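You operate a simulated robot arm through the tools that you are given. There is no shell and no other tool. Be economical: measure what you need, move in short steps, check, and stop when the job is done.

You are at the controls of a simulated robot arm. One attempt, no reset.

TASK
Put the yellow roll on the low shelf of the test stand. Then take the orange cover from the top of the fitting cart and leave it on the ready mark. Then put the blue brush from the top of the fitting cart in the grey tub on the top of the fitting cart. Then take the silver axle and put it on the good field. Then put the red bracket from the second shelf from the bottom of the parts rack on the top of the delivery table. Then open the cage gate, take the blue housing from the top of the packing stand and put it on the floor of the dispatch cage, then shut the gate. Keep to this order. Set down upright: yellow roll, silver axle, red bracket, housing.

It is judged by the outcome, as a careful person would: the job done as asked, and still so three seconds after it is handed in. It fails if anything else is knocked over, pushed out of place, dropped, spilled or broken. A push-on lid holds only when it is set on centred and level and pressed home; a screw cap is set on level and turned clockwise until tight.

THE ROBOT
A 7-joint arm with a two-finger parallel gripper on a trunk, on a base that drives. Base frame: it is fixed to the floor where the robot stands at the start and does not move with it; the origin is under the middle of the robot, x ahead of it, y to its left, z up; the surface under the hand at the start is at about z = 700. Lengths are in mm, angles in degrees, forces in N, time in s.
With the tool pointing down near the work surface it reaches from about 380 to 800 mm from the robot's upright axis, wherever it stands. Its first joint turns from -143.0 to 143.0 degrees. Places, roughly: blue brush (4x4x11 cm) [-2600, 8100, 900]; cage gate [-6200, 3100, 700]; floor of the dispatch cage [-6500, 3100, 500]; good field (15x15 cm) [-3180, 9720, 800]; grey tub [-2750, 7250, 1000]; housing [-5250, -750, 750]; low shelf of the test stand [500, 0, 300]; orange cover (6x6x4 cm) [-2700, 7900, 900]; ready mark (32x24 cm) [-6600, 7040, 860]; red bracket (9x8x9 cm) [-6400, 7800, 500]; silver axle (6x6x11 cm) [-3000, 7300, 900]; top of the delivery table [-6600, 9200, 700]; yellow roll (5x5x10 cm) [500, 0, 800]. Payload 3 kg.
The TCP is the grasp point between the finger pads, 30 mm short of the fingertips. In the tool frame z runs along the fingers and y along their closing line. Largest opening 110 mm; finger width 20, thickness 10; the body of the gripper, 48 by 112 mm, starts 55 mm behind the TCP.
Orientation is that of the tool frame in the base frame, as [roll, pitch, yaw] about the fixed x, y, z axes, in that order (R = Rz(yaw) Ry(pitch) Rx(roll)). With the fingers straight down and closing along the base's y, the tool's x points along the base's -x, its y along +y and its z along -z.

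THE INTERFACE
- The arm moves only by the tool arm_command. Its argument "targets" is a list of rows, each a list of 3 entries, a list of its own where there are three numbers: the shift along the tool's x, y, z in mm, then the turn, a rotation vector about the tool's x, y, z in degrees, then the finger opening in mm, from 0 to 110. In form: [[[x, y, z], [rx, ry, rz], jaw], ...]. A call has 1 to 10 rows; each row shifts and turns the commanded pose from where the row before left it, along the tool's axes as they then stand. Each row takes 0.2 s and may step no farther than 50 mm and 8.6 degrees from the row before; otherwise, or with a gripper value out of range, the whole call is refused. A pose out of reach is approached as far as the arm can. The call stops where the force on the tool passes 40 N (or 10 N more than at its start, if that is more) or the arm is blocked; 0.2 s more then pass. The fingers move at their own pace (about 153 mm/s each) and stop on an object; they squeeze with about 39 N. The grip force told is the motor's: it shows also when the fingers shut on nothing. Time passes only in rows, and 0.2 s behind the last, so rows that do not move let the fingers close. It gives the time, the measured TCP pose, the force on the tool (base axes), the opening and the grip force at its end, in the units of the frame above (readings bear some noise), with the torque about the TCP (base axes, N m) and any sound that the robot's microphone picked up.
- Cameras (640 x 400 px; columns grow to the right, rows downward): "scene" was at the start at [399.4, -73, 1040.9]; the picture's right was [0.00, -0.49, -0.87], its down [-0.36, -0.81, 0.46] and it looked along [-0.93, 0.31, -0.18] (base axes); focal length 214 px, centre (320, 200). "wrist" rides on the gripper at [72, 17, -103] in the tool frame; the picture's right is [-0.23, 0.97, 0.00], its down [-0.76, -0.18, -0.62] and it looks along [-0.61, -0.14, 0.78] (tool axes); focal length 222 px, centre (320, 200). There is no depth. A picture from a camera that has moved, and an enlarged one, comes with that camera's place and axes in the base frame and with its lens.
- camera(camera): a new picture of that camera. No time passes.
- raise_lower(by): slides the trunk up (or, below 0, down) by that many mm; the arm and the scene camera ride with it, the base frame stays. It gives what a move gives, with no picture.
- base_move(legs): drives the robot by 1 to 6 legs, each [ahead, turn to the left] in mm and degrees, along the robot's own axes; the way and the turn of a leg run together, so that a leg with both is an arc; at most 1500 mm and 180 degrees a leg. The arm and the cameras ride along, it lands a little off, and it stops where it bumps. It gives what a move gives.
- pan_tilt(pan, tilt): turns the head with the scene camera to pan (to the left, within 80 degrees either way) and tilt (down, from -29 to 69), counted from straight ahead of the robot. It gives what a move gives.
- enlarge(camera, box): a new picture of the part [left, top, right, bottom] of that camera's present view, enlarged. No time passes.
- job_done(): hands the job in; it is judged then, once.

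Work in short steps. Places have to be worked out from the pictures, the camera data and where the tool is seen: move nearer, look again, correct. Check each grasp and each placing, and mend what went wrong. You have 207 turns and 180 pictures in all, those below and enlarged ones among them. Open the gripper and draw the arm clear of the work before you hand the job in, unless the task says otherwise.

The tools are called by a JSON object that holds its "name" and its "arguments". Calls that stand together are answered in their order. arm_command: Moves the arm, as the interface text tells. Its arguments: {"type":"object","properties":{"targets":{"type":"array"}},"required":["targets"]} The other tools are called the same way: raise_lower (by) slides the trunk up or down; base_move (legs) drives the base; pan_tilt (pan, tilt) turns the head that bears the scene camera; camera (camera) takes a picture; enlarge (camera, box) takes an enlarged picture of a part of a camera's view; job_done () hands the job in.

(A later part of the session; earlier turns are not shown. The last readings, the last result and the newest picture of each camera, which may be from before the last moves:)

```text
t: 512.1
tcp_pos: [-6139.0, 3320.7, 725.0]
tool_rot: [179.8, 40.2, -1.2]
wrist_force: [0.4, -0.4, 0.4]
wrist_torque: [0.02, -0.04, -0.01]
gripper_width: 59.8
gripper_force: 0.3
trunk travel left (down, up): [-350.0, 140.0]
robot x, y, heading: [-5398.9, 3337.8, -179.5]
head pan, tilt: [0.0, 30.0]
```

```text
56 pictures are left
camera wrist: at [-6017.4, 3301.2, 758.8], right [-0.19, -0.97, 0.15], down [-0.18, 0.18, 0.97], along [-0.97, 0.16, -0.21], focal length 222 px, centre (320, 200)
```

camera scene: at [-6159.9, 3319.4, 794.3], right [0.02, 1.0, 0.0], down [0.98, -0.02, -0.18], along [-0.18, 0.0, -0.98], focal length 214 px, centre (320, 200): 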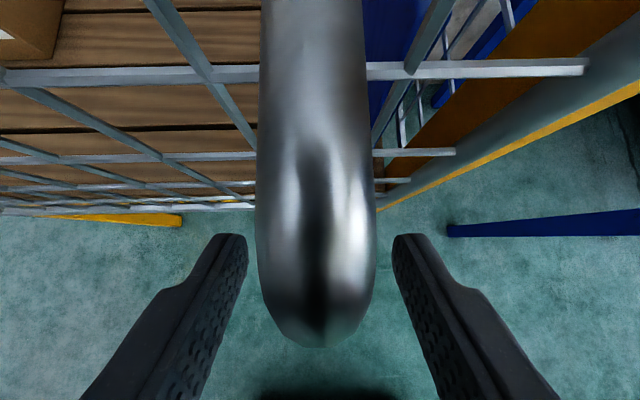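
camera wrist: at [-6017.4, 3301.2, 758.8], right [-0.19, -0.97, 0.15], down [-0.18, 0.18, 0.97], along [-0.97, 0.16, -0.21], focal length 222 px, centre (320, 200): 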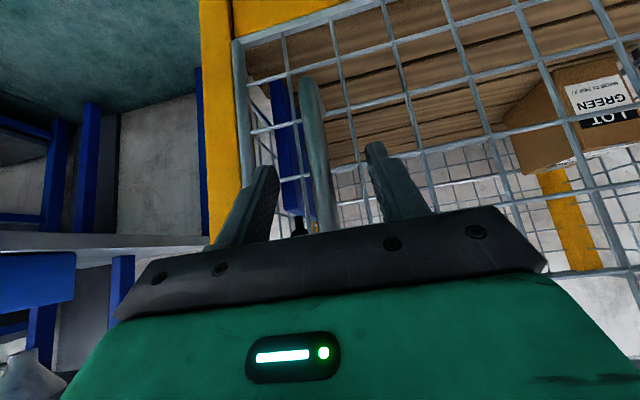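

The camera head above the hand met the handle top at this pitch. I back off 80 mm and level the hand (pitch ~70°) so the head stays behind.

{"name": "arm_command", "arguments": {"targets": [[[30, 0, -26], [0, 0, 0], 60], [[30, 0, -26], [0, 0, 0], 60], [[0, 0, 0], [0, -7.5, 0], 60], [[0, 0, 0], [0, -7.5, 0], 60], [[0, 0, 0], [0, -7.5, 0], 60], [[0, 0, 0], [0, -7.5, 0], 60]]}}

{"name": "camera", "arguments": {"camera": "scene"}}

```text
t: 513.5
tcp_pos: [-6058.1, 3318.9, 726.4]
tool_rot: [179.6, 70.2, -1.5]
wrist_force: [-0.5, -0.6, 0.0]
wrist_torque: [0.02, -0.03, -0.02]
gripper_width: 59.8
gripper_force: 0.1
trunk travel left (down, up): [-350.0, 140.0]
robot x, y, heading: [-5405.4, 3332.9, -179.5]
head pan, tilt: [0.0, 30.0]
```

```text
55 pictures are left
camera scene: at [-6041.5, 3317.2, 796.4], right [0.02, 1.0, 0.0], down [0.76, -0.01, -0.65], along [-0.64, 0.01, -0.76], focal length 214 px, centre (320, 200)
```

scene: 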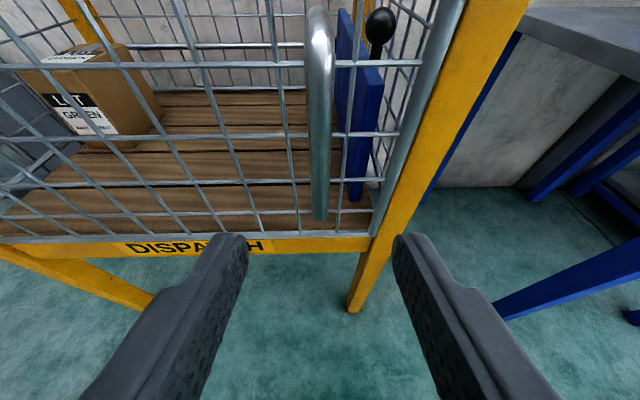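

Hand level at 70°, centred on the bar. I move forward 108 mm around it.

{"name": "arm_command", "arguments": {"targets": [[[-10, 0, 34.5], [0, 0, 0], 60], [[-10, 0, 34.5], [0, 0, 0], 60], [[-10, 0, 34], [0, 0, 0], 60]]}}

{"name": "camera", "arguments": {"camera": "scene"}}

{"name": "camera", "arguments": {"camera": "wrist"}}

```text
t: 514.3
tcp_pos: [-6165.9, 3322.2, 719.2]
tool_rot: [179.6, 70.0, -1.4]
wrist_force: [1.7, -0.5, -0.2]
wrist_torque: [0.01, -0.04, 0.01]
gripper_width: 60.1
gripper_force: 0.1
trunk travel left (down, up): [-350.0, 140.0]
robot x, y, heading: [-5403.8, 3333.6, -179.4]
head pan, tilt: [0.0, 30.0]
```

```text
54 pictures are left
camera scene: at [-6148.2, 3319.8, 790.4], right [0.02, 1.0, 0.0], down [0.77, -0.02, -0.64], along [-0.64, 0.01, -0.77], focal length 214 px, centre (320, 200)
```

scene: 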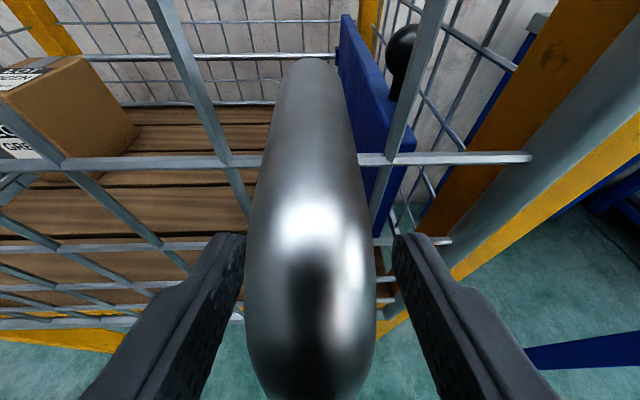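

```text
53 pictures are left
camera wrist: at [-6043.6, 3302.1, 688.4], right [-0.1, -0.97, 0.22], down [0.33, 0.17, 0.93], along [-0.94, 0.16, 0.3], focal length 222 px, centre (320, 200)
```

wrist: 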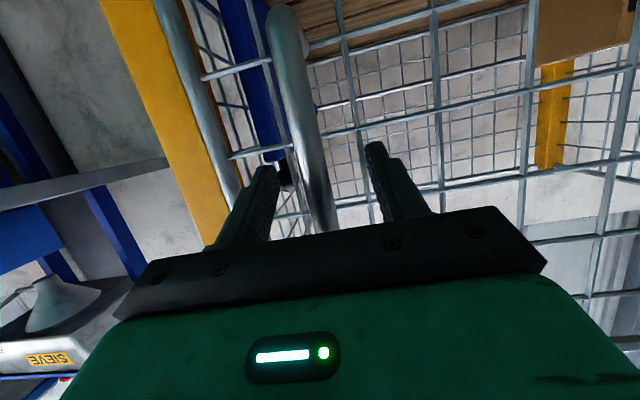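

The bar is between the fingers with no contact. I close on it.

{"name": "arm_command", "arguments": {"targets": [[[0, 0, 0], [0, 0, 0], 5], [[0, 0, 0], [0, 0, 0], 5], [[0, 0, 0], [0, 0, 0], 5]]}}

```text
t: 515.1
tcp_pos: [-6167.0, 3320.9, 719.5]
tool_rot: [179.7, 70.1, -1.3]
wrist_force: [-0.3, -5.2, -3.1]
wrist_torque: [0.16, -0.67, 0.02]
gripper_width: 13.8
gripper_force: 45.0
trunk travel left (down, up): [-350.0, 140.0]
robot x, y, heading: [-5402.1, 3333.7, -179.3]
head pan, tilt: [0.0, 30.0]
```

Gripped the handle (13.8 mm bar). I test-pull 30 mm.

{"name": "arm_command", "arguments": {"targets": [[[3.4, 0, -9.4], [0, 0, 0], 5], [[3.4, 0, -9.4], [0, 0, 0], 5], [[3.4, 0.5, -9.4], [0, 0, 0], 5]]}}

{"name": "camera", "arguments": {"camera": "scene"}}

```text
t: 515.9
tcp_pos: [-6137.1, 3317.2, 720.7]
tool_rot: [179.7, 70.1, -1.0]
wrist_force: [-4.0, -23.7, -5.1]
wrist_torque: [0.14, -1.12, -0.3]
gripper_width: 13.9
gripper_force: 45.5
trunk travel left (down, up): [-350.0, 140.0]
robot x, y, heading: [-5404.0, 3334.9, -179.7]
head pan, tilt: [0.0, 30.0]
```

```text
52 pictures are left
camera scene: at [-6118.9, 3315.7, 790.7], right [0.01, 1.0, 0.0], down [0.76, -0.01, -0.64], along [-0.64, 0.01, -0.77], focal length 214 px, centre (320, 200)
```

scene: 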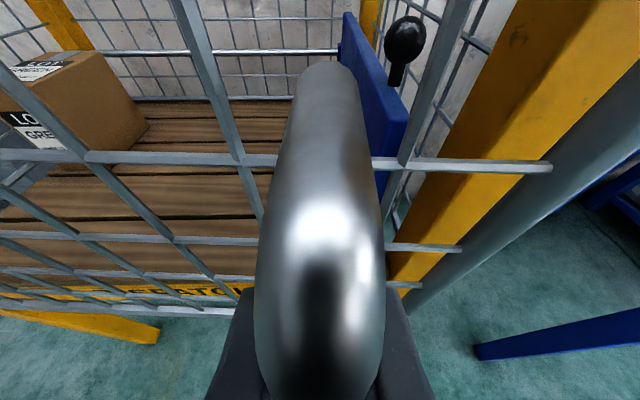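

The gate follows. I continue along the arc about the south hinge (radius ≈555).

{"name": "arm_command", "arguments": {"targets": [[[8, 6, -22.5], [0, 0, 0], 5], [[8, 5, -22.5], [0, 0, 0], 5], [[8, 6, -22], [0, 0, 0], 5], [[8, 6, -22], [0, 0, 0], 5]]}}

{"name": "camera", "arguments": {"camera": "scene"}}

```text
t: 516.9
tcp_pos: [-6043.1, 3296.5, 720.7]
tool_rot: [179.7, 70.1, -1.2]
wrist_force: [-4.3, -12.6, 3.8]
wrist_torque: [0.01, -0.84, -0.04]
gripper_width: 13.7
gripper_force: 44.7
trunk travel left (down, up): [-350.0, 140.0]
robot x, y, heading: [-5399.0, 3337.9, -179.6]
head pan, tilt: [0.0, 30.0]
```

```text
51 pictures are left
camera scene: at [-6024.6, 3294.1, 791.0], right [0.02, 1.0, 0.0], down [0.76, -0.01, -0.65], along [-0.65, 0.01, -0.76], focal length 214 px, centre (320, 200)
```

scene: 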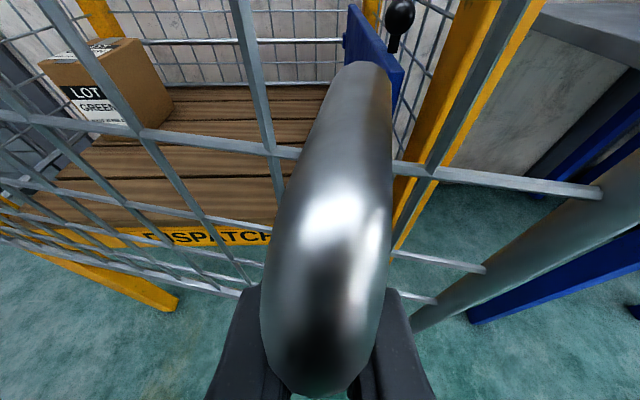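

On the predicted arc at 13°. I go on to about 38°.

{"name": "arm_command", "arguments": {"targets": [[[15, 16.5, -42], [0, 0, 0], 5], [[15, 20.5, -41], [0, 0, 0], 5], [[14, 23.5, -39], [0, 0, 0], 5], [[13.5, 27.5, -37.5], [0, 0, 0], 5], [[12.5, 30.5, -35], [0, 0, 0], 5]]}}

{"name": "camera", "arguments": {"camera": "scene"}}

```text
t: 518.1
tcp_pos: [-5838.2, 3173.9, 719.5]
tool_rot: [179.8, 70.0, -1.4]
wrist_force: [20.9, 22.8, -4.2]
wrist_torque: [-0.37, -0.63, 0.28]
gripper_width: 13.6
gripper_force: 45.3
trunk travel left (down, up): [-350.0, 140.0]
robot x, y, heading: [-5402.1, 3336.0, -179.4]
head pan, tilt: [0.0, 30.0]
```

```text
50 pictures are left
camera scene: at [-5820.6, 3171.6, 790.5], right [0.02, 1.0, 0.0], down [0.77, -0.02, -0.64], along [-0.64, 0.01, -0.77], focal length 214 px, centre (320, 200)
```

scene: 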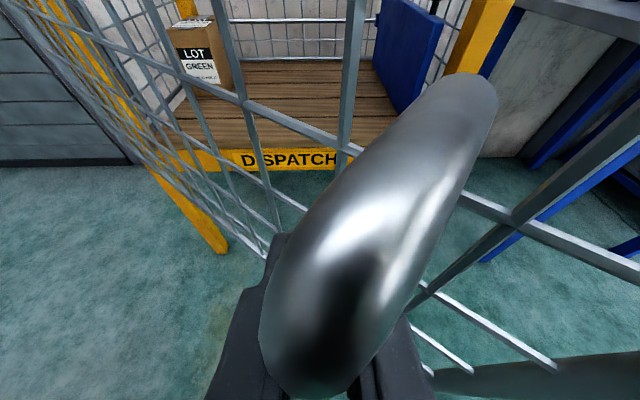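

About 38° open, on track. I pull a little further to ~45°, then release and back the hand off.

{"name": "arm_command", "arguments": {"targets": [[[7, 14, -19], [0, 0, 0], 5], [[6.5, 16, -18], [0, 0, 0], 5], [[6, 16.5, -17], [0, 0, 0], 5]]}}

{"name": "arm_command", "arguments": {"targets": [[[0, 0, 0], [0, 0, 0], 40], [[0, 0, 0], [0, 0, 0], 40], [[14, 0, -38], [0, 0, 0], 40], [[14, 0, -38], [0, 0, 0], 40]]}}

{"name": "camera", "arguments": {"camera": "scene"}}

```text
t: 518.7
tcp_pos: [-5810.9, 3145.6, 722.9]
tool_rot: [178.0, 71.1, -4.2]
wrist_force: [10.8, 9.1, -19.8]
wrist_torque: [0.2, 0.64, 0.32]
gripper_width: 13.7
gripper_force: 45.1
trunk travel left (down, up): [-350.0, 140.0]
robot x, y, heading: [-5402.6, 3336.4, -179.5]
head pan, tilt: [0.0, 30.0]
stopped in row 3: the force on the tool passed its limit at 60 N (the readings are from after the stop); the commanded pose is now the measured one
```

```text
t: 519.8
tcp_pos: [-5773.4, 3139.6, 728.8]
tool_rot: [167.2, 75.4, -16.2]
wrist_force: [-1.7, 1.0, -0.1]
wrist_torque: [-0.04, -0.04, 0.05]
gripper_width: 40.3
gripper_force: 0.0
trunk travel left (down, up): [-350.0, 140.0]
robot x, y, heading: [-5403.0, 3335.8, -179.4]
head pan, tilt: [0.0, 30.0]
stopped in row 4: the force on the tool passed its limit at 158 N (the readings are from after the stop); the commanded pose is now the measured one
```

```text
49 pictures are left
camera scene: at [-5748.7, 3140.2, 797.7], right [0.07, 1.0, -0.06], down [0.69, -0.09, -0.72], along [-0.72, 0.01, -0.7], focal length 214 px, centre (320, 200)
```

scene: 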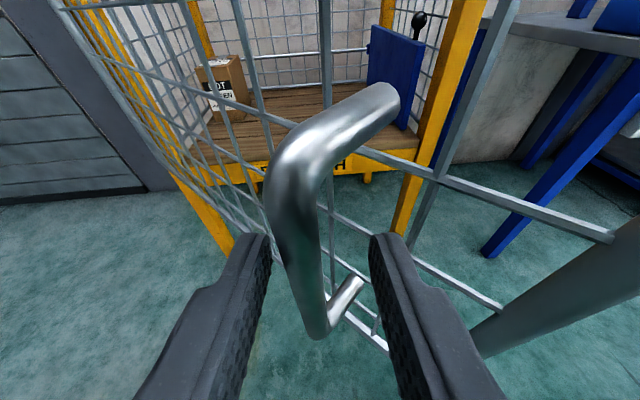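

The arm got too close to its own body while retracting; forces are now nil and the fingers are open around the handle. I back the base away instead.

{"name": "base_move", "arguments": {"legs": [[-200, 0]]}}

{"name": "camera", "arguments": {"camera": "scene"}}

```text
t: 521.4
tcp_pos: [-5569.8, 3139.6, 729.4]
tool_rot: [167.8, 75.5, -15.3]
wrist_force: [0.7, 0.5, 0.4]
wrist_torque: [0.0, 0.0, 0.03]
gripper_width: 40.0
gripper_force: 0.1
trunk travel left (down, up): [-350.0, 140.0]
robot x, y, heading: [-5198.4, 3335.5, -179.8]
head pan, tilt: [0.0, 30.0]
```

```text
48 pictures are left
camera scene: at [-5544.5, 3138.6, 797.8], right [0.06, 1.0, -0.05], down [0.69, -0.08, -0.72], along [-0.72, 0.01, -0.7], focal length 214 px, centre (320, 200)
```

scene: 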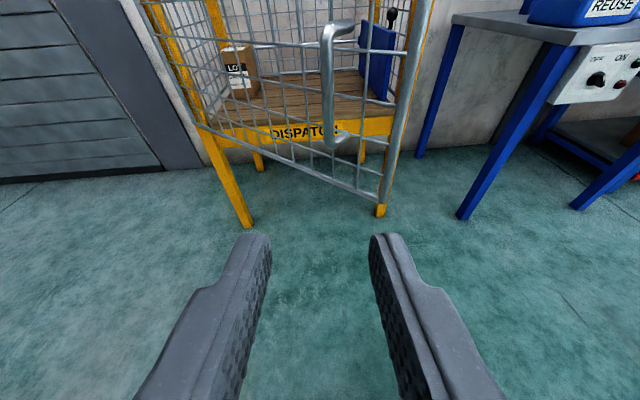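

The gate stands ~40° open, its free edge near (-5818, 3248). I swing the hand to the north of the edge to push it on from inside.

{"name": "arm_command", "arguments": {"targets": [[[0, -45, 18], [0, 0, 0], 10], [[0, -45, 18], [0, 0, 0], 10], [[0, -45, 18], [0, 0, 0], 10], [[0, -45, 18], [0, 0, 0], 10], [[0, -45, 18], [0, 0, 0], 10], [[0, -45, 18], [0, 0, 0], 10]]}}

{"name": "pan_tilt", "arguments": {"pan": 25, "tilt": 10}}

{"name": "camera", "arguments": {"camera": "scene"}}

```text
t: 522.0
tcp_pos: [-5588.5, 3105.9, 733.8]
tool_rot: [138.0, 77.3, -31.6]
wrist_force: [0.7, -0.3, -0.5]
wrist_torque: [0.0, 0.0, -0.01]
gripper_width: 9.8
gripper_force: 0.1
trunk travel left (down, up): [-350.0, 140.0]
robot x, y, heading: [-5200.4, 3338.7, -179.6]
head pan, tilt: [0.0, 30.0]
stopped in row 3: the arm was blocked; the commanded pose is now the measured one
```

```text
t: 522.9
tcp_pos: [-5589.4, 3106.1, 732.8]
tool_rot: [138.1, 77.2, -31.3]
wrist_force: [0.2, 0.8, -0.6]
wrist_torque: [0.0, 0.0, -0.01]
gripper_width: 10.1
gripper_force: 0.1
trunk travel left (down, up): [-350.0, 140.0]
robot x, y, heading: [-5197.6, 3335.4, -179.8]
head pan, tilt: [25.0, 10.0]
```

```text
47 pictures are left
camera scene: at [-5554.4, 3085.8, 837.5], right [-0.56, 0.8, -0.2], down [0.33, -0.01, -0.95], along [-0.76, -0.6, -0.26], focal length 214 px, centre (320, 200)
```

scene: 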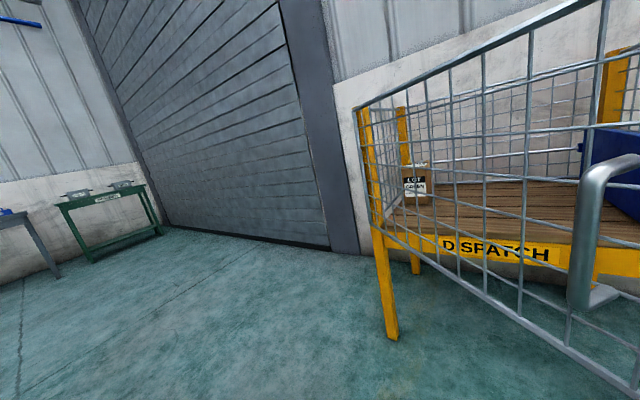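

The folded arm blocks itself. I reverse a bit more and extend the arm outwards to unfold it.

{"name": "base_move", "arguments": {"legs": [[-200, 0]]}}

{"name": "arm_command", "arguments": {"targets": [[[0, 0, 45], [0, 0, 0], 10], [[0, 0, 45], [0, 0, 0], 10], [[0, 0, 45], [0, 0, 0], 10], [[0, 0, 45], [0, 0, 0], 10], [[0, 0, 45], [0, 0, 0], 10]]}}

```text
t: 524.5
tcp_pos: [-5384.6, 3107.4, 732.5]
tool_rot: [138.4, 77.3, -31.2]
wrist_force: [-0.2, 0.2, 0.8]
wrist_torque: [0.01, -0.01, 0.01]
gripper_width: 10.3
gripper_force: 0.1
trunk travel left (down, up): [-350.0, 140.0]
robot x, y, heading: [-4995.7, 3338.7, -179.4]
head pan, tilt: [25.0, 10.0]
```

```text
t: 525.7
tcp_pos: [-5605.1, 3065.0, 695.9]
tool_rot: [138.5, 77.3, -31.1]
wrist_force: [0.1, 0.4, -0.7]
wrist_torque: [-0.03, -0.02, -0.04]
gripper_width: 10.0
gripper_force: 0.0
trunk travel left (down, up): [-350.0, 140.0]
robot x, y, heading: [-5000.6, 3337.9, -179.5]
head pan, tilt: [25.0, 10.0]
```

Unfolded. I straighten the hand's orientation and then move it north past the gate edge.

{"name": "arm_command", "arguments": {"targets": [[[0, 0, 0], [4.7, -0.7, 0.8], 10], [[0, 0, 0], [4.7, -0.7, 0.8], 10], [[0, 0, 0], [0, 0, -8.4], 10], [[0, -48, 0], [0, 0, 0], 10], [[0, -48, 0], [0, 0, 0], 10], [[0, -48, 0], [0, 0, 0], 10], [[0, -48, 0], [0, 0, 0], 10], [[0, -48, 0], [0, 0, 0], 10], [[0, -48, 0], [0, 0, 0], 10]]}}

{"name": "camera", "arguments": {"camera": "scene"}}

```text
t: 527.7
tcp_pos: [-5608.7, 3349.4, 694.2]
tool_rot: [179.2, 80.5, 0.9]
wrist_force: [-1.2, -1.0, 0.1]
wrist_torque: [0.0, 0.06, -0.08]
gripper_width: 9.8
gripper_force: 0.1
trunk travel left (down, up): [-350.0, 140.0]
robot x, y, heading: [-4994.4, 3336.5, -179.6]
head pan, tilt: [25.0, 10.0]
```

```text
46 pictures are left
camera scene: at [-5578.1, 3309.9, 793.3], right [-0.44, 0.89, -0.07], down [0.32, 0.08, -0.95], along [-0.84, -0.44, -0.32], focal length 214 px, centre (320, 200)
```

scene: 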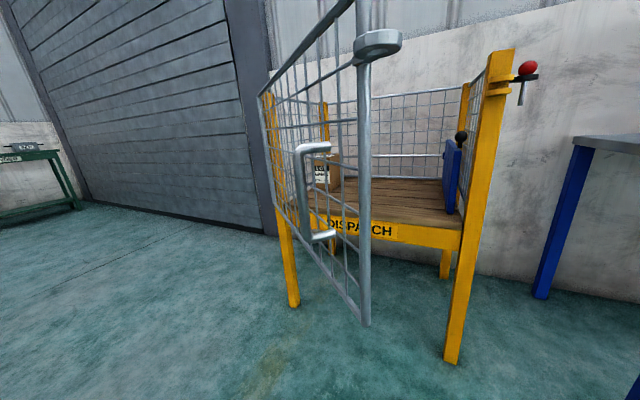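

The gate's edge is at ≈(-5824, 3242). I drive 260 mm forward so the closed hand is inside the gate's plane, then sweep it south.

{"name": "base_move", "arguments": {"legs": [[260, 0]]}}

{"name": "arm_command", "arguments": {"targets": [[[0, 45, -10], [0, 0, 0], 10], [[0, 45, -15], [0, 0, 0], 10], [[0, 45, -15], [0, 0, 0], 10], [[0, 45, -15], [0, 0, 0], 10]]}}

{"name": "camera", "arguments": {"camera": "scene"}}

```text
t: 529.5
tcp_pos: [-5870.6, 3348.9, 692.9]
tool_rot: [179.0, 80.5, 0.8]
wrist_force: [-0.3, 0.3, -0.7]
wrist_torque: [-0.02, 0.01, 0.03]
gripper_width: 10.2
gripper_force: 0.0
trunk travel left (down, up): [-350.0, 140.0]
robot x, y, heading: [-5255.9, 3337.9, -179.3]
head pan, tilt: [25.0, 10.0]
```

```text
t: 530.5
tcp_pos: [-5810.2, 3169.6, 703.0]
tool_rot: [178.9, 80.4, 0.4]
wrist_force: [-0.2, 0.3, 0.1]
wrist_torque: [-0.02, 0.0, 0.05]
gripper_width: 9.8
gripper_force: 0.0
trunk travel left (down, up): [-350.0, 140.0]
robot x, y, heading: [-5254.9, 3336.8, -179.6]
head pan, tilt: [25.0, 10.0]
```

```text
45 pictures are left
camera scene: at [-5778.1, 3129.6, 803.1], right [-0.44, 0.9, -0.07], down [0.32, 0.08, -0.94], along [-0.84, -0.44, -0.32], focal length 214 px, centre (320, 200)
```

scene: 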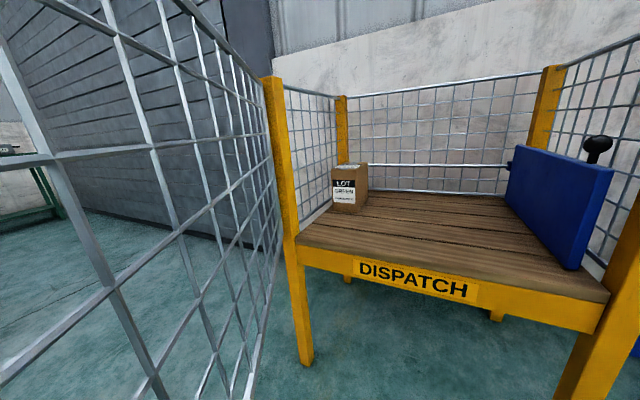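

The gate swings freely ahead of the hand and the cage is opening. I sweep on south to bring it to ~90°.

{"name": "arm_command", "arguments": {"targets": [[[0, 45, -12], [0, 0, 0], 10], [[0, 45, -12], [0, 0, 0], 10], [[0, 45, -12], [0, 0, 0], 10], [[0, 45, -10], [0, 0, 0], 10], [[0, 45, -10], [0, 0, 0], 10], [[0, 45, -8], [0, 0, 0], 10], [[0, 45, -6], [0, 0, 0], 10], [[0, 45, -4], [0, 0, 0], 10], [[0, 40, -2], [0, 0, 0], 10]]}}

{"name": "camera", "arguments": {"camera": "scene"}}

```text
t: 532.5
tcp_pos: [-5721.6, 2770.3, 718.2]
tool_rot: [179.2, 80.5, 0.7]
wrist_force: [-0.5, -0.6, 1.1]
wrist_torque: [0.0, -0.01, 0.02]
gripper_width: 10.1
gripper_force: 0.1
trunk travel left (down, up): [-350.0, 140.0]
robot x, y, heading: [-5257.1, 3334.0, -179.4]
head pan, tilt: [25.0, 10.0]
```

```text
44 pictures are left
camera scene: at [-5690.0, 2731.3, 817.9], right [-0.44, 0.89, -0.07], down [0.32, 0.08, -0.95], along [-0.84, -0.44, -0.32], focal length 214 px, centre (320, 200)
```

scene: 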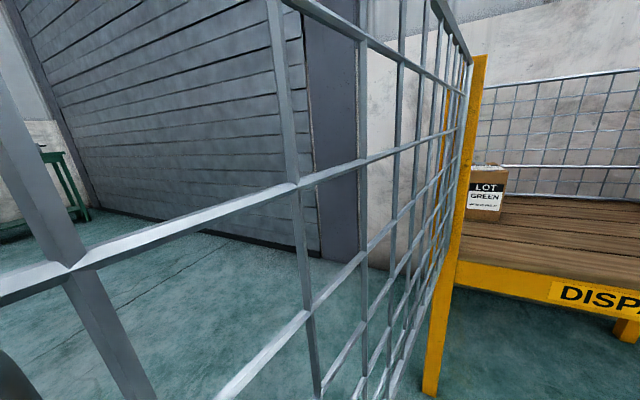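

The gate is open to about 95°. I draw the hand back north, back off, turn south and drive to the packing stand.

{"name": "arm_command", "arguments": {"targets": [[[0, -45, 0], [0, 0, 0], 10], [[0, -45, 0], [0, 0, 0], 10], [[0, -45, 0], [0, 0, 0], 10], [[0, -45, 0], [0, 0, 0], 10], [[0, -45, 0], [0, 0, 0], 10], [[0, -45, 5], [0, 0, 0], 10], [[0, -45, 5], [0, 0, 0], 10], [[0, -45, 5], [0, 0, 0], 10], [[0, -45, 5], [0, 0, 0], 10], [[0, -45, 5], [0, 0, 0], 10]]}}

{"name": "base_move", "arguments": {"legs": [[-260, 0], [0, 45], [0, 44]]}}

{"name": "pan_tilt", "arguments": {"pan": 0, "tilt": 10}}

{"name": "camera", "arguments": {"camera": "scene"}}

```text
t: 534.8
tcp_pos: [-5765.4, 3220.6, 713.0]
tool_rot: [178.9, 80.4, 0.7]
wrist_force: [0.3, -0.4, -0.2]
wrist_torque: [0.0, 0.0, -0.05]
gripper_width: 10.1
gripper_force: 0.1
trunk travel left (down, up): [-350.0, 140.0]
robot x, y, heading: [-5256.4, 3339.7, -179.4]
head pan, tilt: [25.0, 10.0]
```

```text
t: 540.6
tcp_pos: [-4918.7, 2816.9, 713.8]
tool_rot: [179.4, 80.6, 87.0]
wrist_force: [0.1, 0.5, 0.0]
wrist_torque: [0.02, -0.01, 0.0]
gripper_width: 9.8
gripper_force: 0.0
trunk travel left (down, up): [-350.0, 140.0]
robot x, y, heading: [-5059.3, 3338.5, -91.7]
head pan, tilt: [25.0, 10.0]
stopped in leg 3: the robot was blocked; the commanded pose is now the measured one
```

```text
t: 541.5
tcp_pos: [-4918.3, 2817.8, 714.4]
tool_rot: [179.3, 80.6, 86.9]
wrist_force: [0.1, -0.5, 0.4]
wrist_torque: [-0.01, 0.01, -0.01]
gripper_width: 9.8
gripper_force: 0.0
trunk travel left (down, up): [-350.0, 140.0]
robot x, y, heading: [-5056.3, 3338.7, -91.6]
head pan, tilt: [0.0, 10.0]
```

```text
43 pictures are left
camera scene: at [-4916.7, 2835.4, 812.2], right [-1.0, 0.04, 0.0], down [0.02, 0.33, -0.94], along [-0.04, -0.94, -0.33], focal length 214 px, centre (320, 200)
```

scene: 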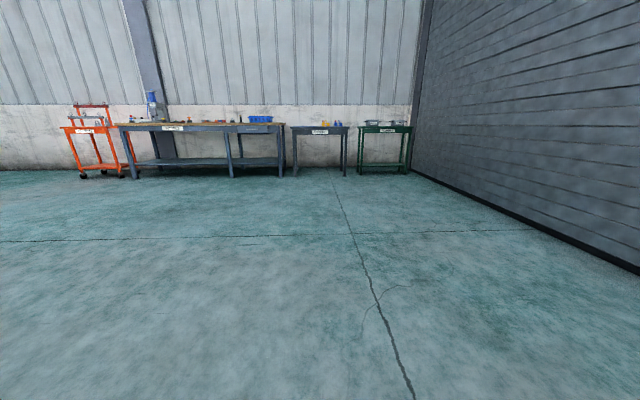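

The packing stand is straight ahead at the south wall. I drive to about y≈250.

{"name": "base_move", "arguments": {"legs": [[1050, 0], [1050, 0], [980, 0]]}}

{"name": "raise_lower", "arguments": {"by": 100}}

{"name": "camera", "arguments": {"camera": "scene"}}

```text
t: 556.7
tcp_pos: [-5060.1, -271.1, 714.0]
tool_rot: [179.4, 80.6, 85.7]
wrist_force: [0.2, 0.7, 0.0]
wrist_torque: [0.03, -0.04, 0.01]
gripper_width: 9.9
gripper_force: 0.1
trunk travel left (down, up): [-350.0, 140.0]
robot x, y, heading: [-5187.6, 250.6, -92.8]
head pan, tilt: [0.0, 10.0]
```

```text
t: 558.0
tcp_pos: [-5060.5, -270.8, 815.0]
tool_rot: [179.3, 80.6, 85.7]
wrist_force: [-1.1, -0.1, 0.0]
wrist_torque: [0.01, -0.01, 0.03]
gripper_width: 9.9
gripper_force: 0.0
trunk travel left (down, up): [-450.0, 40.0]
robot x, y, heading: [-5189.2, 256.5, -92.6]
head pan, tilt: [0.0, 10.0]
```

```text
42 pictures are left
camera scene: at [-5057.4, -252.5, 912.6], right [-1.0, 0.06, 0.0], down [0.02, 0.33, -0.94], along [-0.06, -0.94, -0.33], focal length 214 px, centre (320, 200)
```

scene: 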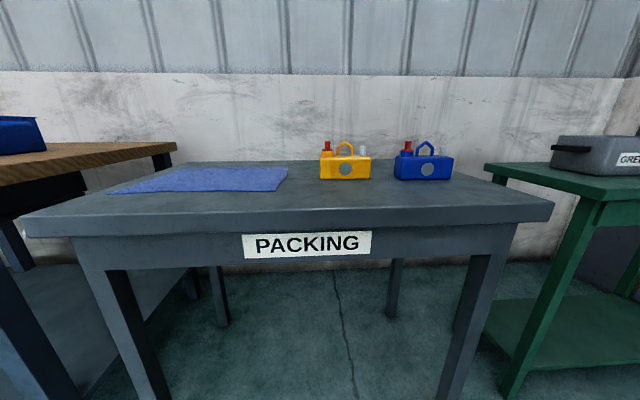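

I zoom on the blue housing.

{"name": "enlarge", "arguments": {"camera": "scene", "box": [300, 120, 480, 220]}}

```text
3.56 times, centred on (390, 170) of scene
camera zoom: at [-5057.4, -252.5, 912.6], right [-1.0, 0.06, 0.0], down [0.02, 0.33, -0.94], along [-0.06, -0.94, -0.33], focal length 763 px, centre (71, 307)
```

zoom: 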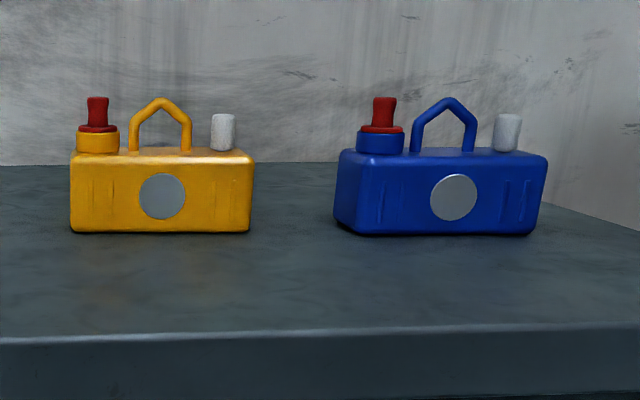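

The housing has a top handle in the x–z plane; I'll grip it from above with the fingers closing along y. I turn the hand vertical here.

{"name": "arm_command", "arguments": {"targets": [[[0, 0, 0], [0, 8, 0], 60], [[0, 0, 0], [0, 8, 0], 60], [[0, 0, 0], [0, 8, 0], 60], [[0, 0, 0], [0, 8, 0], 60], [[0, 0, 0], [0, 8, 0], 60], [[0, 0, 0], [0, 8, 0], 60], [[0, 0, 0], [0, 8, 0], 60], [[0, 0, 0], [0, 8, 0], 60], [[0, 0, 0], [0, 8, 0], 60], [[0, 0, 0], [0, 8.5, 0], 60]]}}

{"name": "arm_command", "arguments": {"targets": [[[0, 0, -45], [0, 0, 0], 60], [[0, 0, -45], [0, 0, 0], 60], [[0, 0, -45], [0, 0, 0], 60], [[0, 0, -45], [0, 0, 0], 60], [[0, 0, -45], [0, 0, 0], 60]]}}

{"name": "pan_tilt", "arguments": {"pan": 0, "tilt": -29}}

{"name": "camera", "arguments": {"camera": "scene"}}

```text
t: 560.2
tcp_pos: [-5060.5, -270.8, 815.5]
tool_rot: [179.9, -0.1, 86.6]
wrist_force: [-0.2, 0.3, -0.1]
wrist_torque: [-0.06, -0.02, 0.02]
gripper_width: 60.1
gripper_force: 0.0
trunk travel left (down, up): [-450.0, 40.0]
robot x, y, heading: [-5189.2, 254.7, -92.8]
head pan, tilt: [0.0, 10.0]
```

```text
t: 561.4
tcp_pos: [-5057.3, -274.7, 1041.9]
tool_rot: [179.9, 0.2, 86.4]
wrist_force: [0.5, 0.2, -0.6]
wrist_torque: [0.03, -0.01, 0.01]
gripper_width: 59.8
gripper_force: 0.0
trunk travel left (down, up): [-450.0, 40.0]
robot x, y, heading: [-5189.3, 251.0, -92.4]
head pan, tilt: [0.0, 10.0]
```

```text
t: 562.5
tcp_pos: [-5059.9, -275.4, 1039.7]
tool_rot: [179.9, 0.1, 86.5]
wrist_force: [-0.7, 0.6, 0.4]
wrist_torque: [0.02, -0.04, 0.01]
gripper_width: 60.0
gripper_force: 0.0
trunk travel left (down, up): [-450.0, 40.0]
robot x, y, heading: [-5187.5, 251.3, -93.0]
head pan, tilt: [0.0, -28.6]
```

```text
40 pictures are left
camera scene: at [-5066.7, -426.7, 1102.6], right [-1.0, 0.06, 0.0], down [0.06, 0.88, -0.48], along [-0.03, -0.48, -0.88], focal length 214 px, centre (320, 200)
```

scene: 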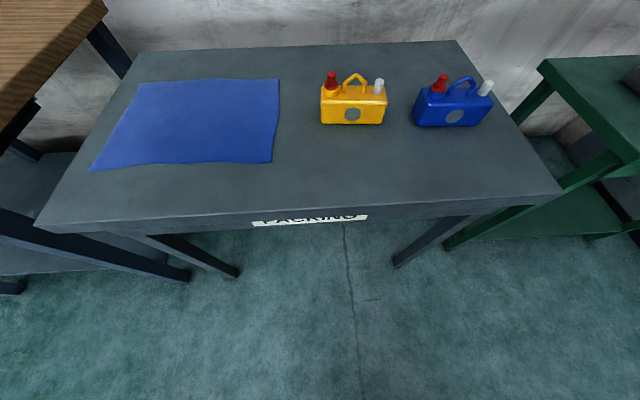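

Triangulated: table top z≈780, front y≈-575; handle apex ≈(-5346, -777, 873), body top ≈838. I drive 350 mm ahead and turn the hand 90° so it closes along y.

{"name": "base_move", "arguments": {"legs": [[350, 0]]}}

{"name": "arm_command", "arguments": {"targets": [[[0, 0, 0], [0, 0, 8.4], 60], [[0, 0, 0], [0, 0, 8.4], 60], [[0, 0, 0], [0, 0, 8.4], 60], [[0, 0, 0], [0, 0, 8.4], 60], [[0, 0, 0], [0, 0, 8.4], 60], [[0, 0, 0], [0, 0, 8.4], 60], [[0, 0, 0], [0, 0, 8.4], 60], [[0, 0, 0], [0, 0, 8.4], 60], [[0, 0, 0], [0, 0, 8.4], 60], [[0, 0, 0], [0, 0, 8.4], 60]]}}

```text
t: 564.7
tcp_pos: [-5080.2, -628.7, 1040.1]
tool_rot: [179.8, 0.1, 86.2]
wrist_force: [0.5, 0.5, 0.0]
wrist_torque: [0.0, -0.01, 0.02]
gripper_width: 60.1
gripper_force: 0.1
trunk travel left (down, up): [-450.0, 40.0]
robot x, y, heading: [-5209.4, -98.6, -93.1]
head pan, tilt: [0.0, -28.6]
```

```text
t: 566.9
tcp_pos: [-5081.4, -628.1, 1040.8]
tool_rot: [179.9, -0.1, 2.0]
wrist_force: [0.5, -0.6, 0.1]
wrist_torque: [0.01, 0.03, -0.01]
gripper_width: 60.0
gripper_force: 0.0
trunk travel left (down, up): [-450.0, 40.0]
robot x, y, heading: [-5207.4, -100.1, -93.1]
head pan, tilt: [0.0, -28.6]
```

Now I move over the handle and look.

{"name": "arm_command", "arguments": {"targets": [[[-44, 23, 0], [0, 0, 0], 60], [[-44, 23, 0], [0, 0, 0], 60], [[-44, 23, 0], [0, 0, 0], 60], [[-44, 23, 0], [0, 0, 0], 60], [[-44, 23, 0], [0, 0, 0], 60], [[-44, 23, 0], [0, 0, 0], 60], [[-4, 0, 45], [0, 0, -2], 60], [[0, 0, 35], [0, 0, 0], 60]]}}

{"name": "pan_tilt", "arguments": {"pan": 0, "tilt": 35}}

{"name": "camera", "arguments": {"camera": "scene"}}

{"name": "camera", "arguments": {"camera": "wrist"}}

```text
t: 568.7
tcp_pos: [-5344.2, -775.3, 958.9]
tool_rot: [-180.0, -0.2, 4.1]
wrist_force: [-0.3, 0.3, 0.1]
wrist_torque: [0.01, -0.05, 0.02]
gripper_width: 59.9
gripper_force: 0.0
trunk travel left (down, up): [-450.0, 40.0]
robot x, y, heading: [-5210.3, -103.0, -93.0]
head pan, tilt: [0.0, -28.6]
```

```text
t: 570.1
tcp_pos: [-5343.4, -776.5, 959.9]
tool_rot: [-180.0, -0.1, 4.1]
wrist_force: [0.6, 0.5, -0.1]
wrist_torque: [-0.01, 0.01, 0.0]
gripper_width: 60.0
gripper_force: 0.0
trunk travel left (down, up): [-450.0, 40.0]
robot x, y, heading: [-5203.3, -97.5, -93.2]
head pan, tilt: [0.0, 35.0]
```

```text
39 pictures are left
camera scene: at [-5395.6, -781.5, 1001.1], right [-0.07, 1.0, 0.0], down [0.82, 0.06, 0.57], along [0.57, 0.04, -0.82], focal length 214 px, centre (320, 200)
```

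scene: 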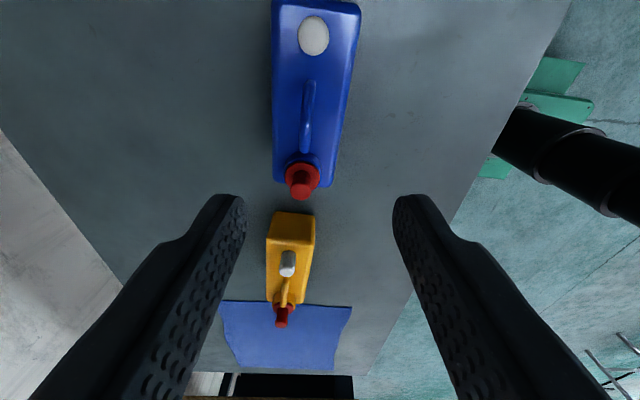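

```text
38 pictures are left
camera wrist: at [-5269.3, -787.9, 1065.1], right [-0.16, -0.99, 0.0], down [-0.77, 0.12, 0.62], along [-0.61, 0.1, -0.78], focal length 222 px, centre (320, 200)
```

wrist: 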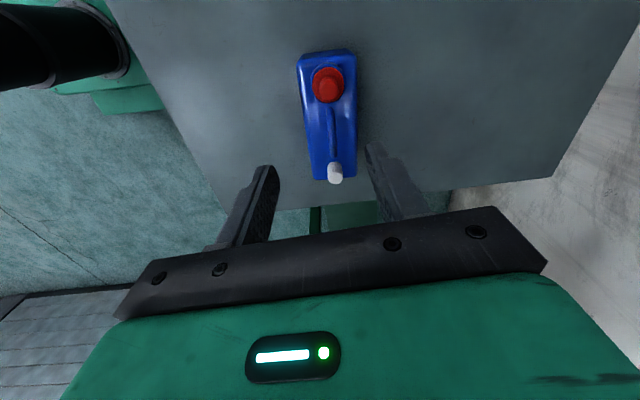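

Refined: red cap x≈-5310, white cap x≈-5403, so handle centre ≈(-5355, -787), apex z≈858. I correct and lower to z≈905 for another look.

{"name": "arm_command", "arguments": {"targets": [[[-12, 10, 20], [0, 0, 4], 60], [[0, 0, 35], [0, 0, 0], 60]]}}

{"name": "camera", "arguments": {"camera": "scene"}}

{"name": "camera", "arguments": {"camera": "wrist"}}

```text
t: 570.7
tcp_pos: [-5354.5, -786.9, 905.7]
tool_rot: [179.9, -0.1, -0.1]
wrist_force: [0.6, 0.0, 0.2]
wrist_torque: [0.01, -0.01, 0.03]
gripper_width: 59.9
gripper_force: 0.1
trunk travel left (down, up): [-450.0, 40.0]
robot x, y, heading: [-5207.0, -99.0, -93.3]
head pan, tilt: [0.0, 35.0]
```

```text
37 pictures are left
camera scene: at [-5407.4, -789.5, 946.4], right [0.0, 1.0, 0.0], down [0.82, 0.0, 0.57], along [0.57, 0.0, -0.82], focal length 214 px, centre (320, 200)
```

scene: 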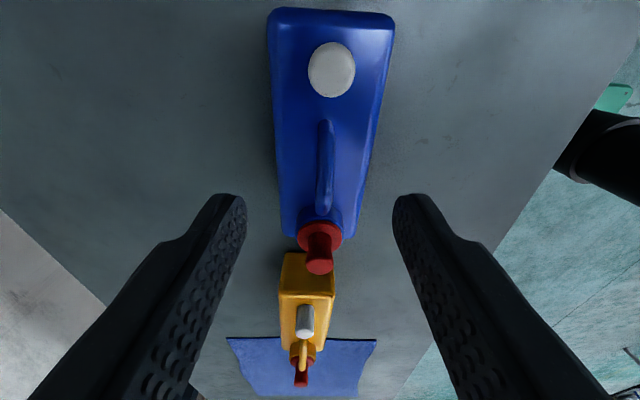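

```text
36 pictures are left
camera wrist: at [-5282.0, -804.8, 1010.3], right [-0.23, -0.97, 0.0], down [-0.76, 0.18, 0.62], along [-0.61, 0.14, -0.78], focal length 222 px, centre (320, 200)
```

wrist: 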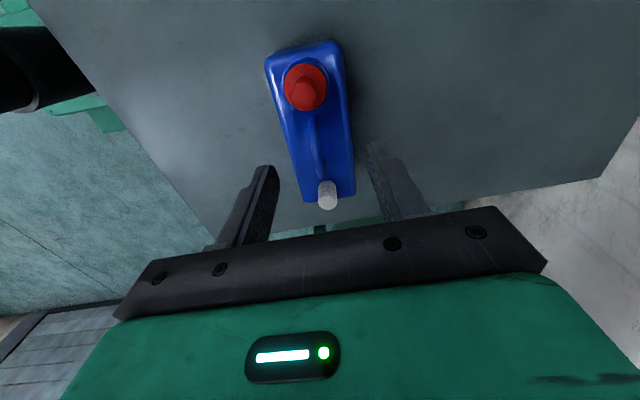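

Centred. Apex z≈860, body top ≈824. I lower 46 mm (tips ≈ 830) and close on the handle.

{"name": "arm_command", "arguments": {"targets": [[[0, 0, 25], [0, 0, 0], 60], [[0, 0, 18], [0, 0, 0], 60], [[0, 0, 3], [0, 0, 0], 60], [[0, 0, 0], [0, 0, 0], 2], [[0, 0, 0], [0, 0, 0], 2], [[0, 0, 0], [0, 0, 0], 2]]}}

{"name": "camera", "arguments": {"camera": "scene"}}

```text
t: 571.5
tcp_pos: [-5354.7, -790.5, 866.0]
tool_rot: [179.4, 0.1, 0.1]
wrist_force: [2.3, 5.1, 19.8]
wrist_torque: [0.69, -0.08, -0.07]
gripper_width: 62.4
gripper_force: 1.9
trunk travel left (down, up): [-450.0, 40.0]
robot x, y, heading: [-5207.9, -97.1, -93.5]
head pan, tilt: [0.0, 35.0]
stopped in row 3: the force on the tool passed its limit at 46 N (the readings are from after the stop); the commanded pose is now the measured one
```

```text
35 pictures are left
camera scene: at [-5406.7, -791.4, 907.4], right [0.0, 1.0, -0.01], down [0.82, 0.01, 0.57], along [0.57, -0.01, -0.82], focal length 214 px, centre (320, 200)
```

scene: 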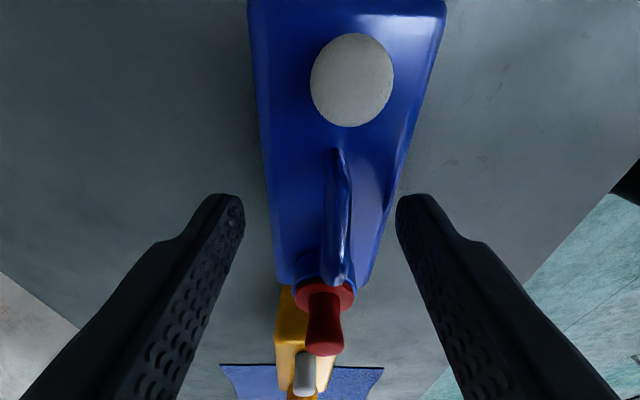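

A fingertip touched the body's top edge at z≈836. I rise 6 mm, centre 4 mm, and close on the handle there.

{"name": "arm_command", "arguments": {"targets": [[[0, -4, -6], [0, 0, 0], 60], [[0, 0, 0], [0, 0, 0], 2], [[0, 0, 0], [0, 0, 0], 2], [[0, 0, 0], [0, 0, 0], 2]]}}

{"name": "camera", "arguments": {"camera": "scene"}}

```text
t: 572.5
tcp_pos: [-5352.9, -785.8, 868.4]
tool_rot: [179.7, 0.0, 0.1]
wrist_force: [-0.4, 0.2, 0.2]
wrist_torque: [0.02, -0.03, -0.01]
gripper_width: 7.8
gripper_force: 38.6
trunk travel left (down, up): [-450.0, 40.0]
robot x, y, heading: [-5210.2, -101.4, -92.9]
head pan, tilt: [0.0, 35.0]
```

```text
34 pictures are left
camera scene: at [-5406.5, -787.8, 910.3], right [0.0, 1.0, -0.01], down [0.82, 0.0, 0.57], along [0.57, 0.0, -0.82], focal length 214 px, centre (320, 200)
```

scene: 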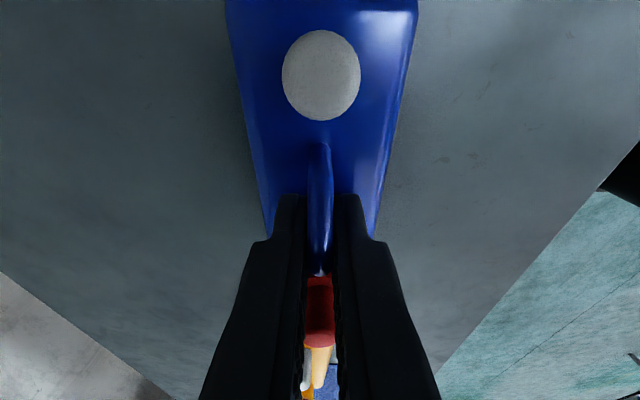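

Handle gripped (7.8 mm). I lift 25 mm and check.

{"name": "arm_command", "arguments": {"targets": [[[0, 0, -8], [0, 0, 0], 2], [[0, 0, -8], [0, 0, 0], 2], [[0, 0, -8], [0, 0, 0], 2]]}}

{"name": "camera", "arguments": {"camera": "wrist"}}

```text
t: 573.3
tcp_pos: [-5354.8, -786.6, 893.1]
tool_rot: [179.7, 0.0, 0.0]
wrist_force: [-0.5, -0.6, -5.4]
wrist_torque: [-0.01, -0.03, 0.01]
gripper_width: 7.9
gripper_force: 39.1
trunk travel left (down, up): [-450.0, 40.0]
robot x, y, heading: [-5207.4, -102.9, -93.2]
head pan, tilt: [0.0, 35.0]
```

```text
33 pictures are left
camera wrist: at [-5281.9, -802.8, 998.3], right [-0.23, -0.97, 0.01], down [-0.76, 0.18, 0.62], along [-0.61, 0.14, -0.78], focal length 222 px, centre (320, 200)
```

wrist: 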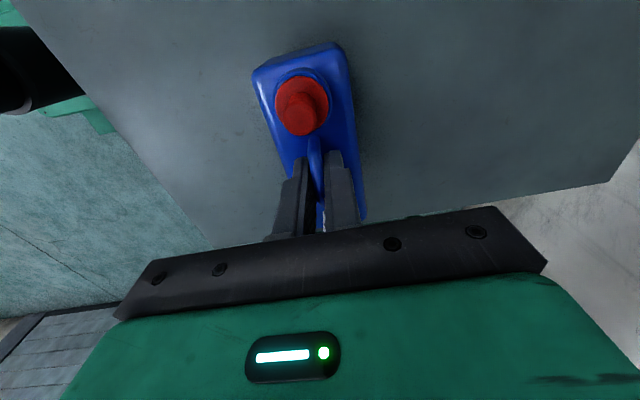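

The housing hangs straight. I lift it higher, tuck in, and reverse north toward the cage.

{"name": "arm_command", "arguments": {"targets": [[[0, 0, -45], [0, 0, 0], 2], [[0, 0, -45], [0, 0, 0], 2], [[0, 0, -40], [0, 0, 0], 2]]}}

{"name": "base_move", "arguments": {"legs": [[-450, 0]]}}

{"name": "arm_command", "arguments": {"targets": [[[20, -35, 0], [0, 0, 0], 2], [[20, -35, 0], [0, 0, 0], 2], [[20, -35, 0], [0, 0, 0], 2]]}}

{"name": "base_move", "arguments": {"legs": [[-1000, 0], [-1000, 0], [-1000, 0], [0, -43], [0, -43]]}}

{"name": "pan_tilt", "arguments": {"pan": -60, "tilt": 20}}

{"name": "camera", "arguments": {"camera": "scene"}}

```text
t: 574.1
tcp_pos: [-5354.7, -784.9, 1022.9]
tool_rot: [179.7, -0.1, 0.2]
wrist_force: [-0.6, 0.2, -5.6]
wrist_torque: [0.0, 0.0, 0.01]
gripper_width: 7.9
gripper_force: 38.7
trunk travel left (down, up): [-450.0, 40.0]
robot x, y, heading: [-5206.2, -99.9, -93.1]
head pan, tilt: [0.0, 35.0]
```

```text
t: 576.8
tcp_pos: [-5328.4, -340.3, 1023.6]
tool_rot: [179.6, 0.0, 0.2]
wrist_force: [0.2, 0.5, -4.1]
wrist_torque: [0.02, 0.0, -0.02]
gripper_width: 7.5
gripper_force: 39.1
trunk travel left (down, up): [-450.0, 40.0]
robot x, y, heading: [-5178.6, 348.4, -92.8]
head pan, tilt: [0.0, 35.0]
```

```text
t: 577.6
tcp_pos: [-5269.3, -234.2, 1021.6]
tool_rot: [179.7, 0.0, 0.1]
wrist_force: [0.5, -1.1, -4.9]
wrist_torque: [0.03, -0.01, -0.01]
gripper_width: 7.6
gripper_force: 38.7
trunk travel left (down, up): [-450.0, 40.0]
robot x, y, heading: [-5184.5, 343.9, -93.1]
head pan, tilt: [0.0, 35.0]
```

```text
t: 596.4
tcp_pos: [-5555.1, 3412.3, 1022.7]
tool_rot: [179.6, -0.2, -89.7]
wrist_force: [0.6, 0.5, -5.3]
wrist_torque: [-0.09, 0.0, 0.0]
gripper_width: 7.7
gripper_force: 38.7
trunk travel left (down, up): [-450.0, 40.0]
robot x, y, heading: [-4975.9, 3247.0, 177.0]
head pan, tilt: [0.0, 35.0]
```

```text
t: 597.6
tcp_pos: [-5554.1, 3409.4, 1022.4]
tool_rot: [179.6, -0.1, -89.8]
wrist_force: [-0.1, 0.5, -4.9]
wrist_torque: [0.0, -0.03, -0.02]
gripper_width: 7.8
gripper_force: 38.8
trunk travel left (down, up): [-450.0, 40.0]
robot x, y, heading: [-4976.1, 3248.8, 177.3]
head pan, tilt: [-60.0, 20.0]
```

```text
32 pictures are left
camera scene: at [-5472.9, 3485.5, 1104.5], right [0.51, 0.0, 0.86], down [-0.29, -0.94, 0.17], along [0.81, -0.34, -0.48], focal length 214 px, centre (320, 200)
```

scene: 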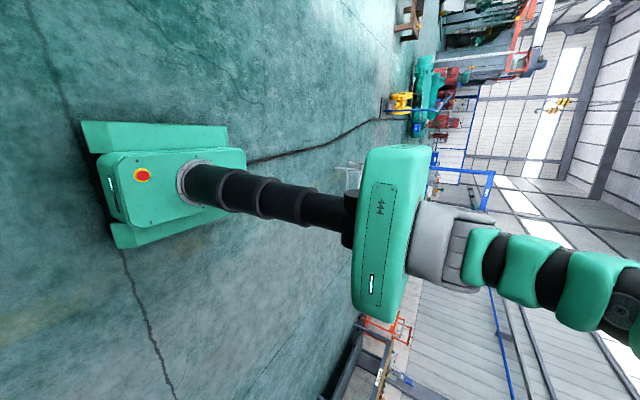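

I turn the head the other way, toward the cage.

{"name": "pan_tilt", "arguments": {"pan": 55, "tilt": 15}}

{"name": "camera", "arguments": {"camera": "scene"}}

```text
t: 599.6
tcp_pos: [-5554.7, 3409.9, 1021.6]
tool_rot: [179.6, -0.2, -89.8]
wrist_force: [0.0, -0.2, -5.1]
wrist_torque: [0.07, 0.01, 0.04]
gripper_width: 7.9
gripper_force: 39.0
trunk travel left (down, up): [-450.0, 40.0]
robot x, y, heading: [-4975.4, 3249.7, 176.8]
head pan, tilt: [55.0, 15.0]
```

```text
31 pictures are left
camera scene: at [-5630.1, 3493.3, 1098.5], right [0.57, 0.0, -0.82], down [0.22, -0.96, 0.15], along [-0.79, -0.26, -0.55], focal length 214 px, centre (320, 200)
```

scene: 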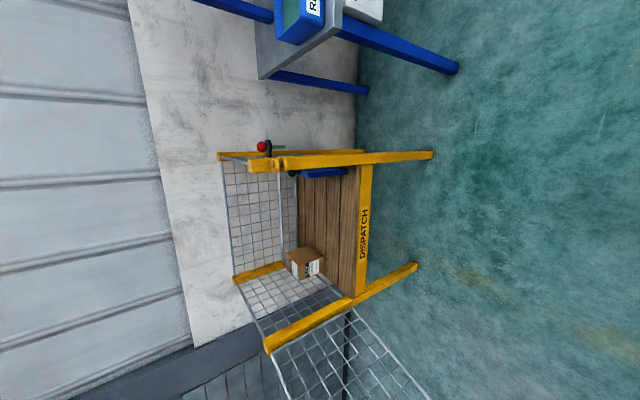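

The cage stands open, floor clear except the LOT box at the back and the blue panel at the north side. I shift the hand south to the opening's middle and lower the trunk.

{"name": "arm_command", "arguments": {"targets": [[[47, 0, 0], [0, 0, 0], 2], [[47, 0, 0], [0, 0, 0], 2], [[47, 0, 0], [0, 0, 0], 2], [[47, 0, 0], [0, 0, 0], 2], [[47, 0, 0], [0, 0, 0], 2], [[47, 0, 0], [0, 0, 0], 2], [[47, 0, 0], [0, 0, 0], 2], [[47, 0, 0], [0, 0, 0], 2]]}}

{"name": "raise_lower", "arguments": {"by": -310}}

{"name": "base_move", "arguments": {"legs": [[480, 0]]}}

{"name": "camera", "arguments": {"camera": "scene"}}

```text
t: 601.4
tcp_pos: [-5554.2, 3032.3, 1023.1]
tool_rot: [179.5, -0.1, -89.8]
wrist_force: [1.1, 1.2, -4.7]
wrist_torque: [0.02, 0.0, -0.01]
gripper_width: 7.6
gripper_force: 38.9
trunk travel left (down, up): [-450.0, 40.0]
robot x, y, heading: [-4977.5, 3248.5, 177.1]
head pan, tilt: [55.0, 15.0]
```

```text
t: 604.5
tcp_pos: [-5553.5, 3032.1, 713.3]
tool_rot: [179.6, -0.1, -89.8]
wrist_force: [0.2, 0.1, -5.3]
wrist_torque: [0.06, -0.04, 0.05]
gripper_width: 7.5
gripper_force: 38.7
trunk travel left (down, up): [-140.0, 350.0]
robot x, y, heading: [-4978.2, 3249.3, 177.4]
head pan, tilt: [55.0, 15.0]
```

```text
t: 607.3
tcp_pos: [-6032.9, 3055.4, 713.9]
tool_rot: [179.6, -0.1, -89.7]
wrist_force: [-0.3, 0.0, -5.8]
wrist_torque: [0.06, 0.0, -0.01]
gripper_width: 7.7
gripper_force: 39.6
trunk travel left (down, up): [-140.0, 350.0]
robot x, y, heading: [-5456.9, 3274.5, 177.3]
head pan, tilt: [55.0, 15.0]
```

```text
30 pictures are left
camera scene: at [-6108.3, 3139.2, 789.0], right [0.57, 0.0, -0.82], down [0.22, -0.96, 0.15], along [-0.79, -0.26, -0.55], focal length 214 px, centre (320, 200)
```

scene: 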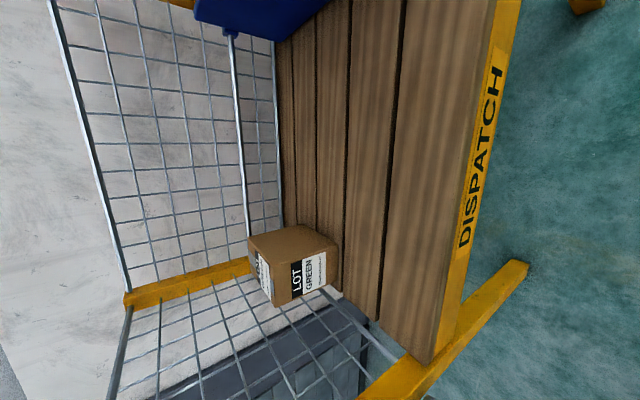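

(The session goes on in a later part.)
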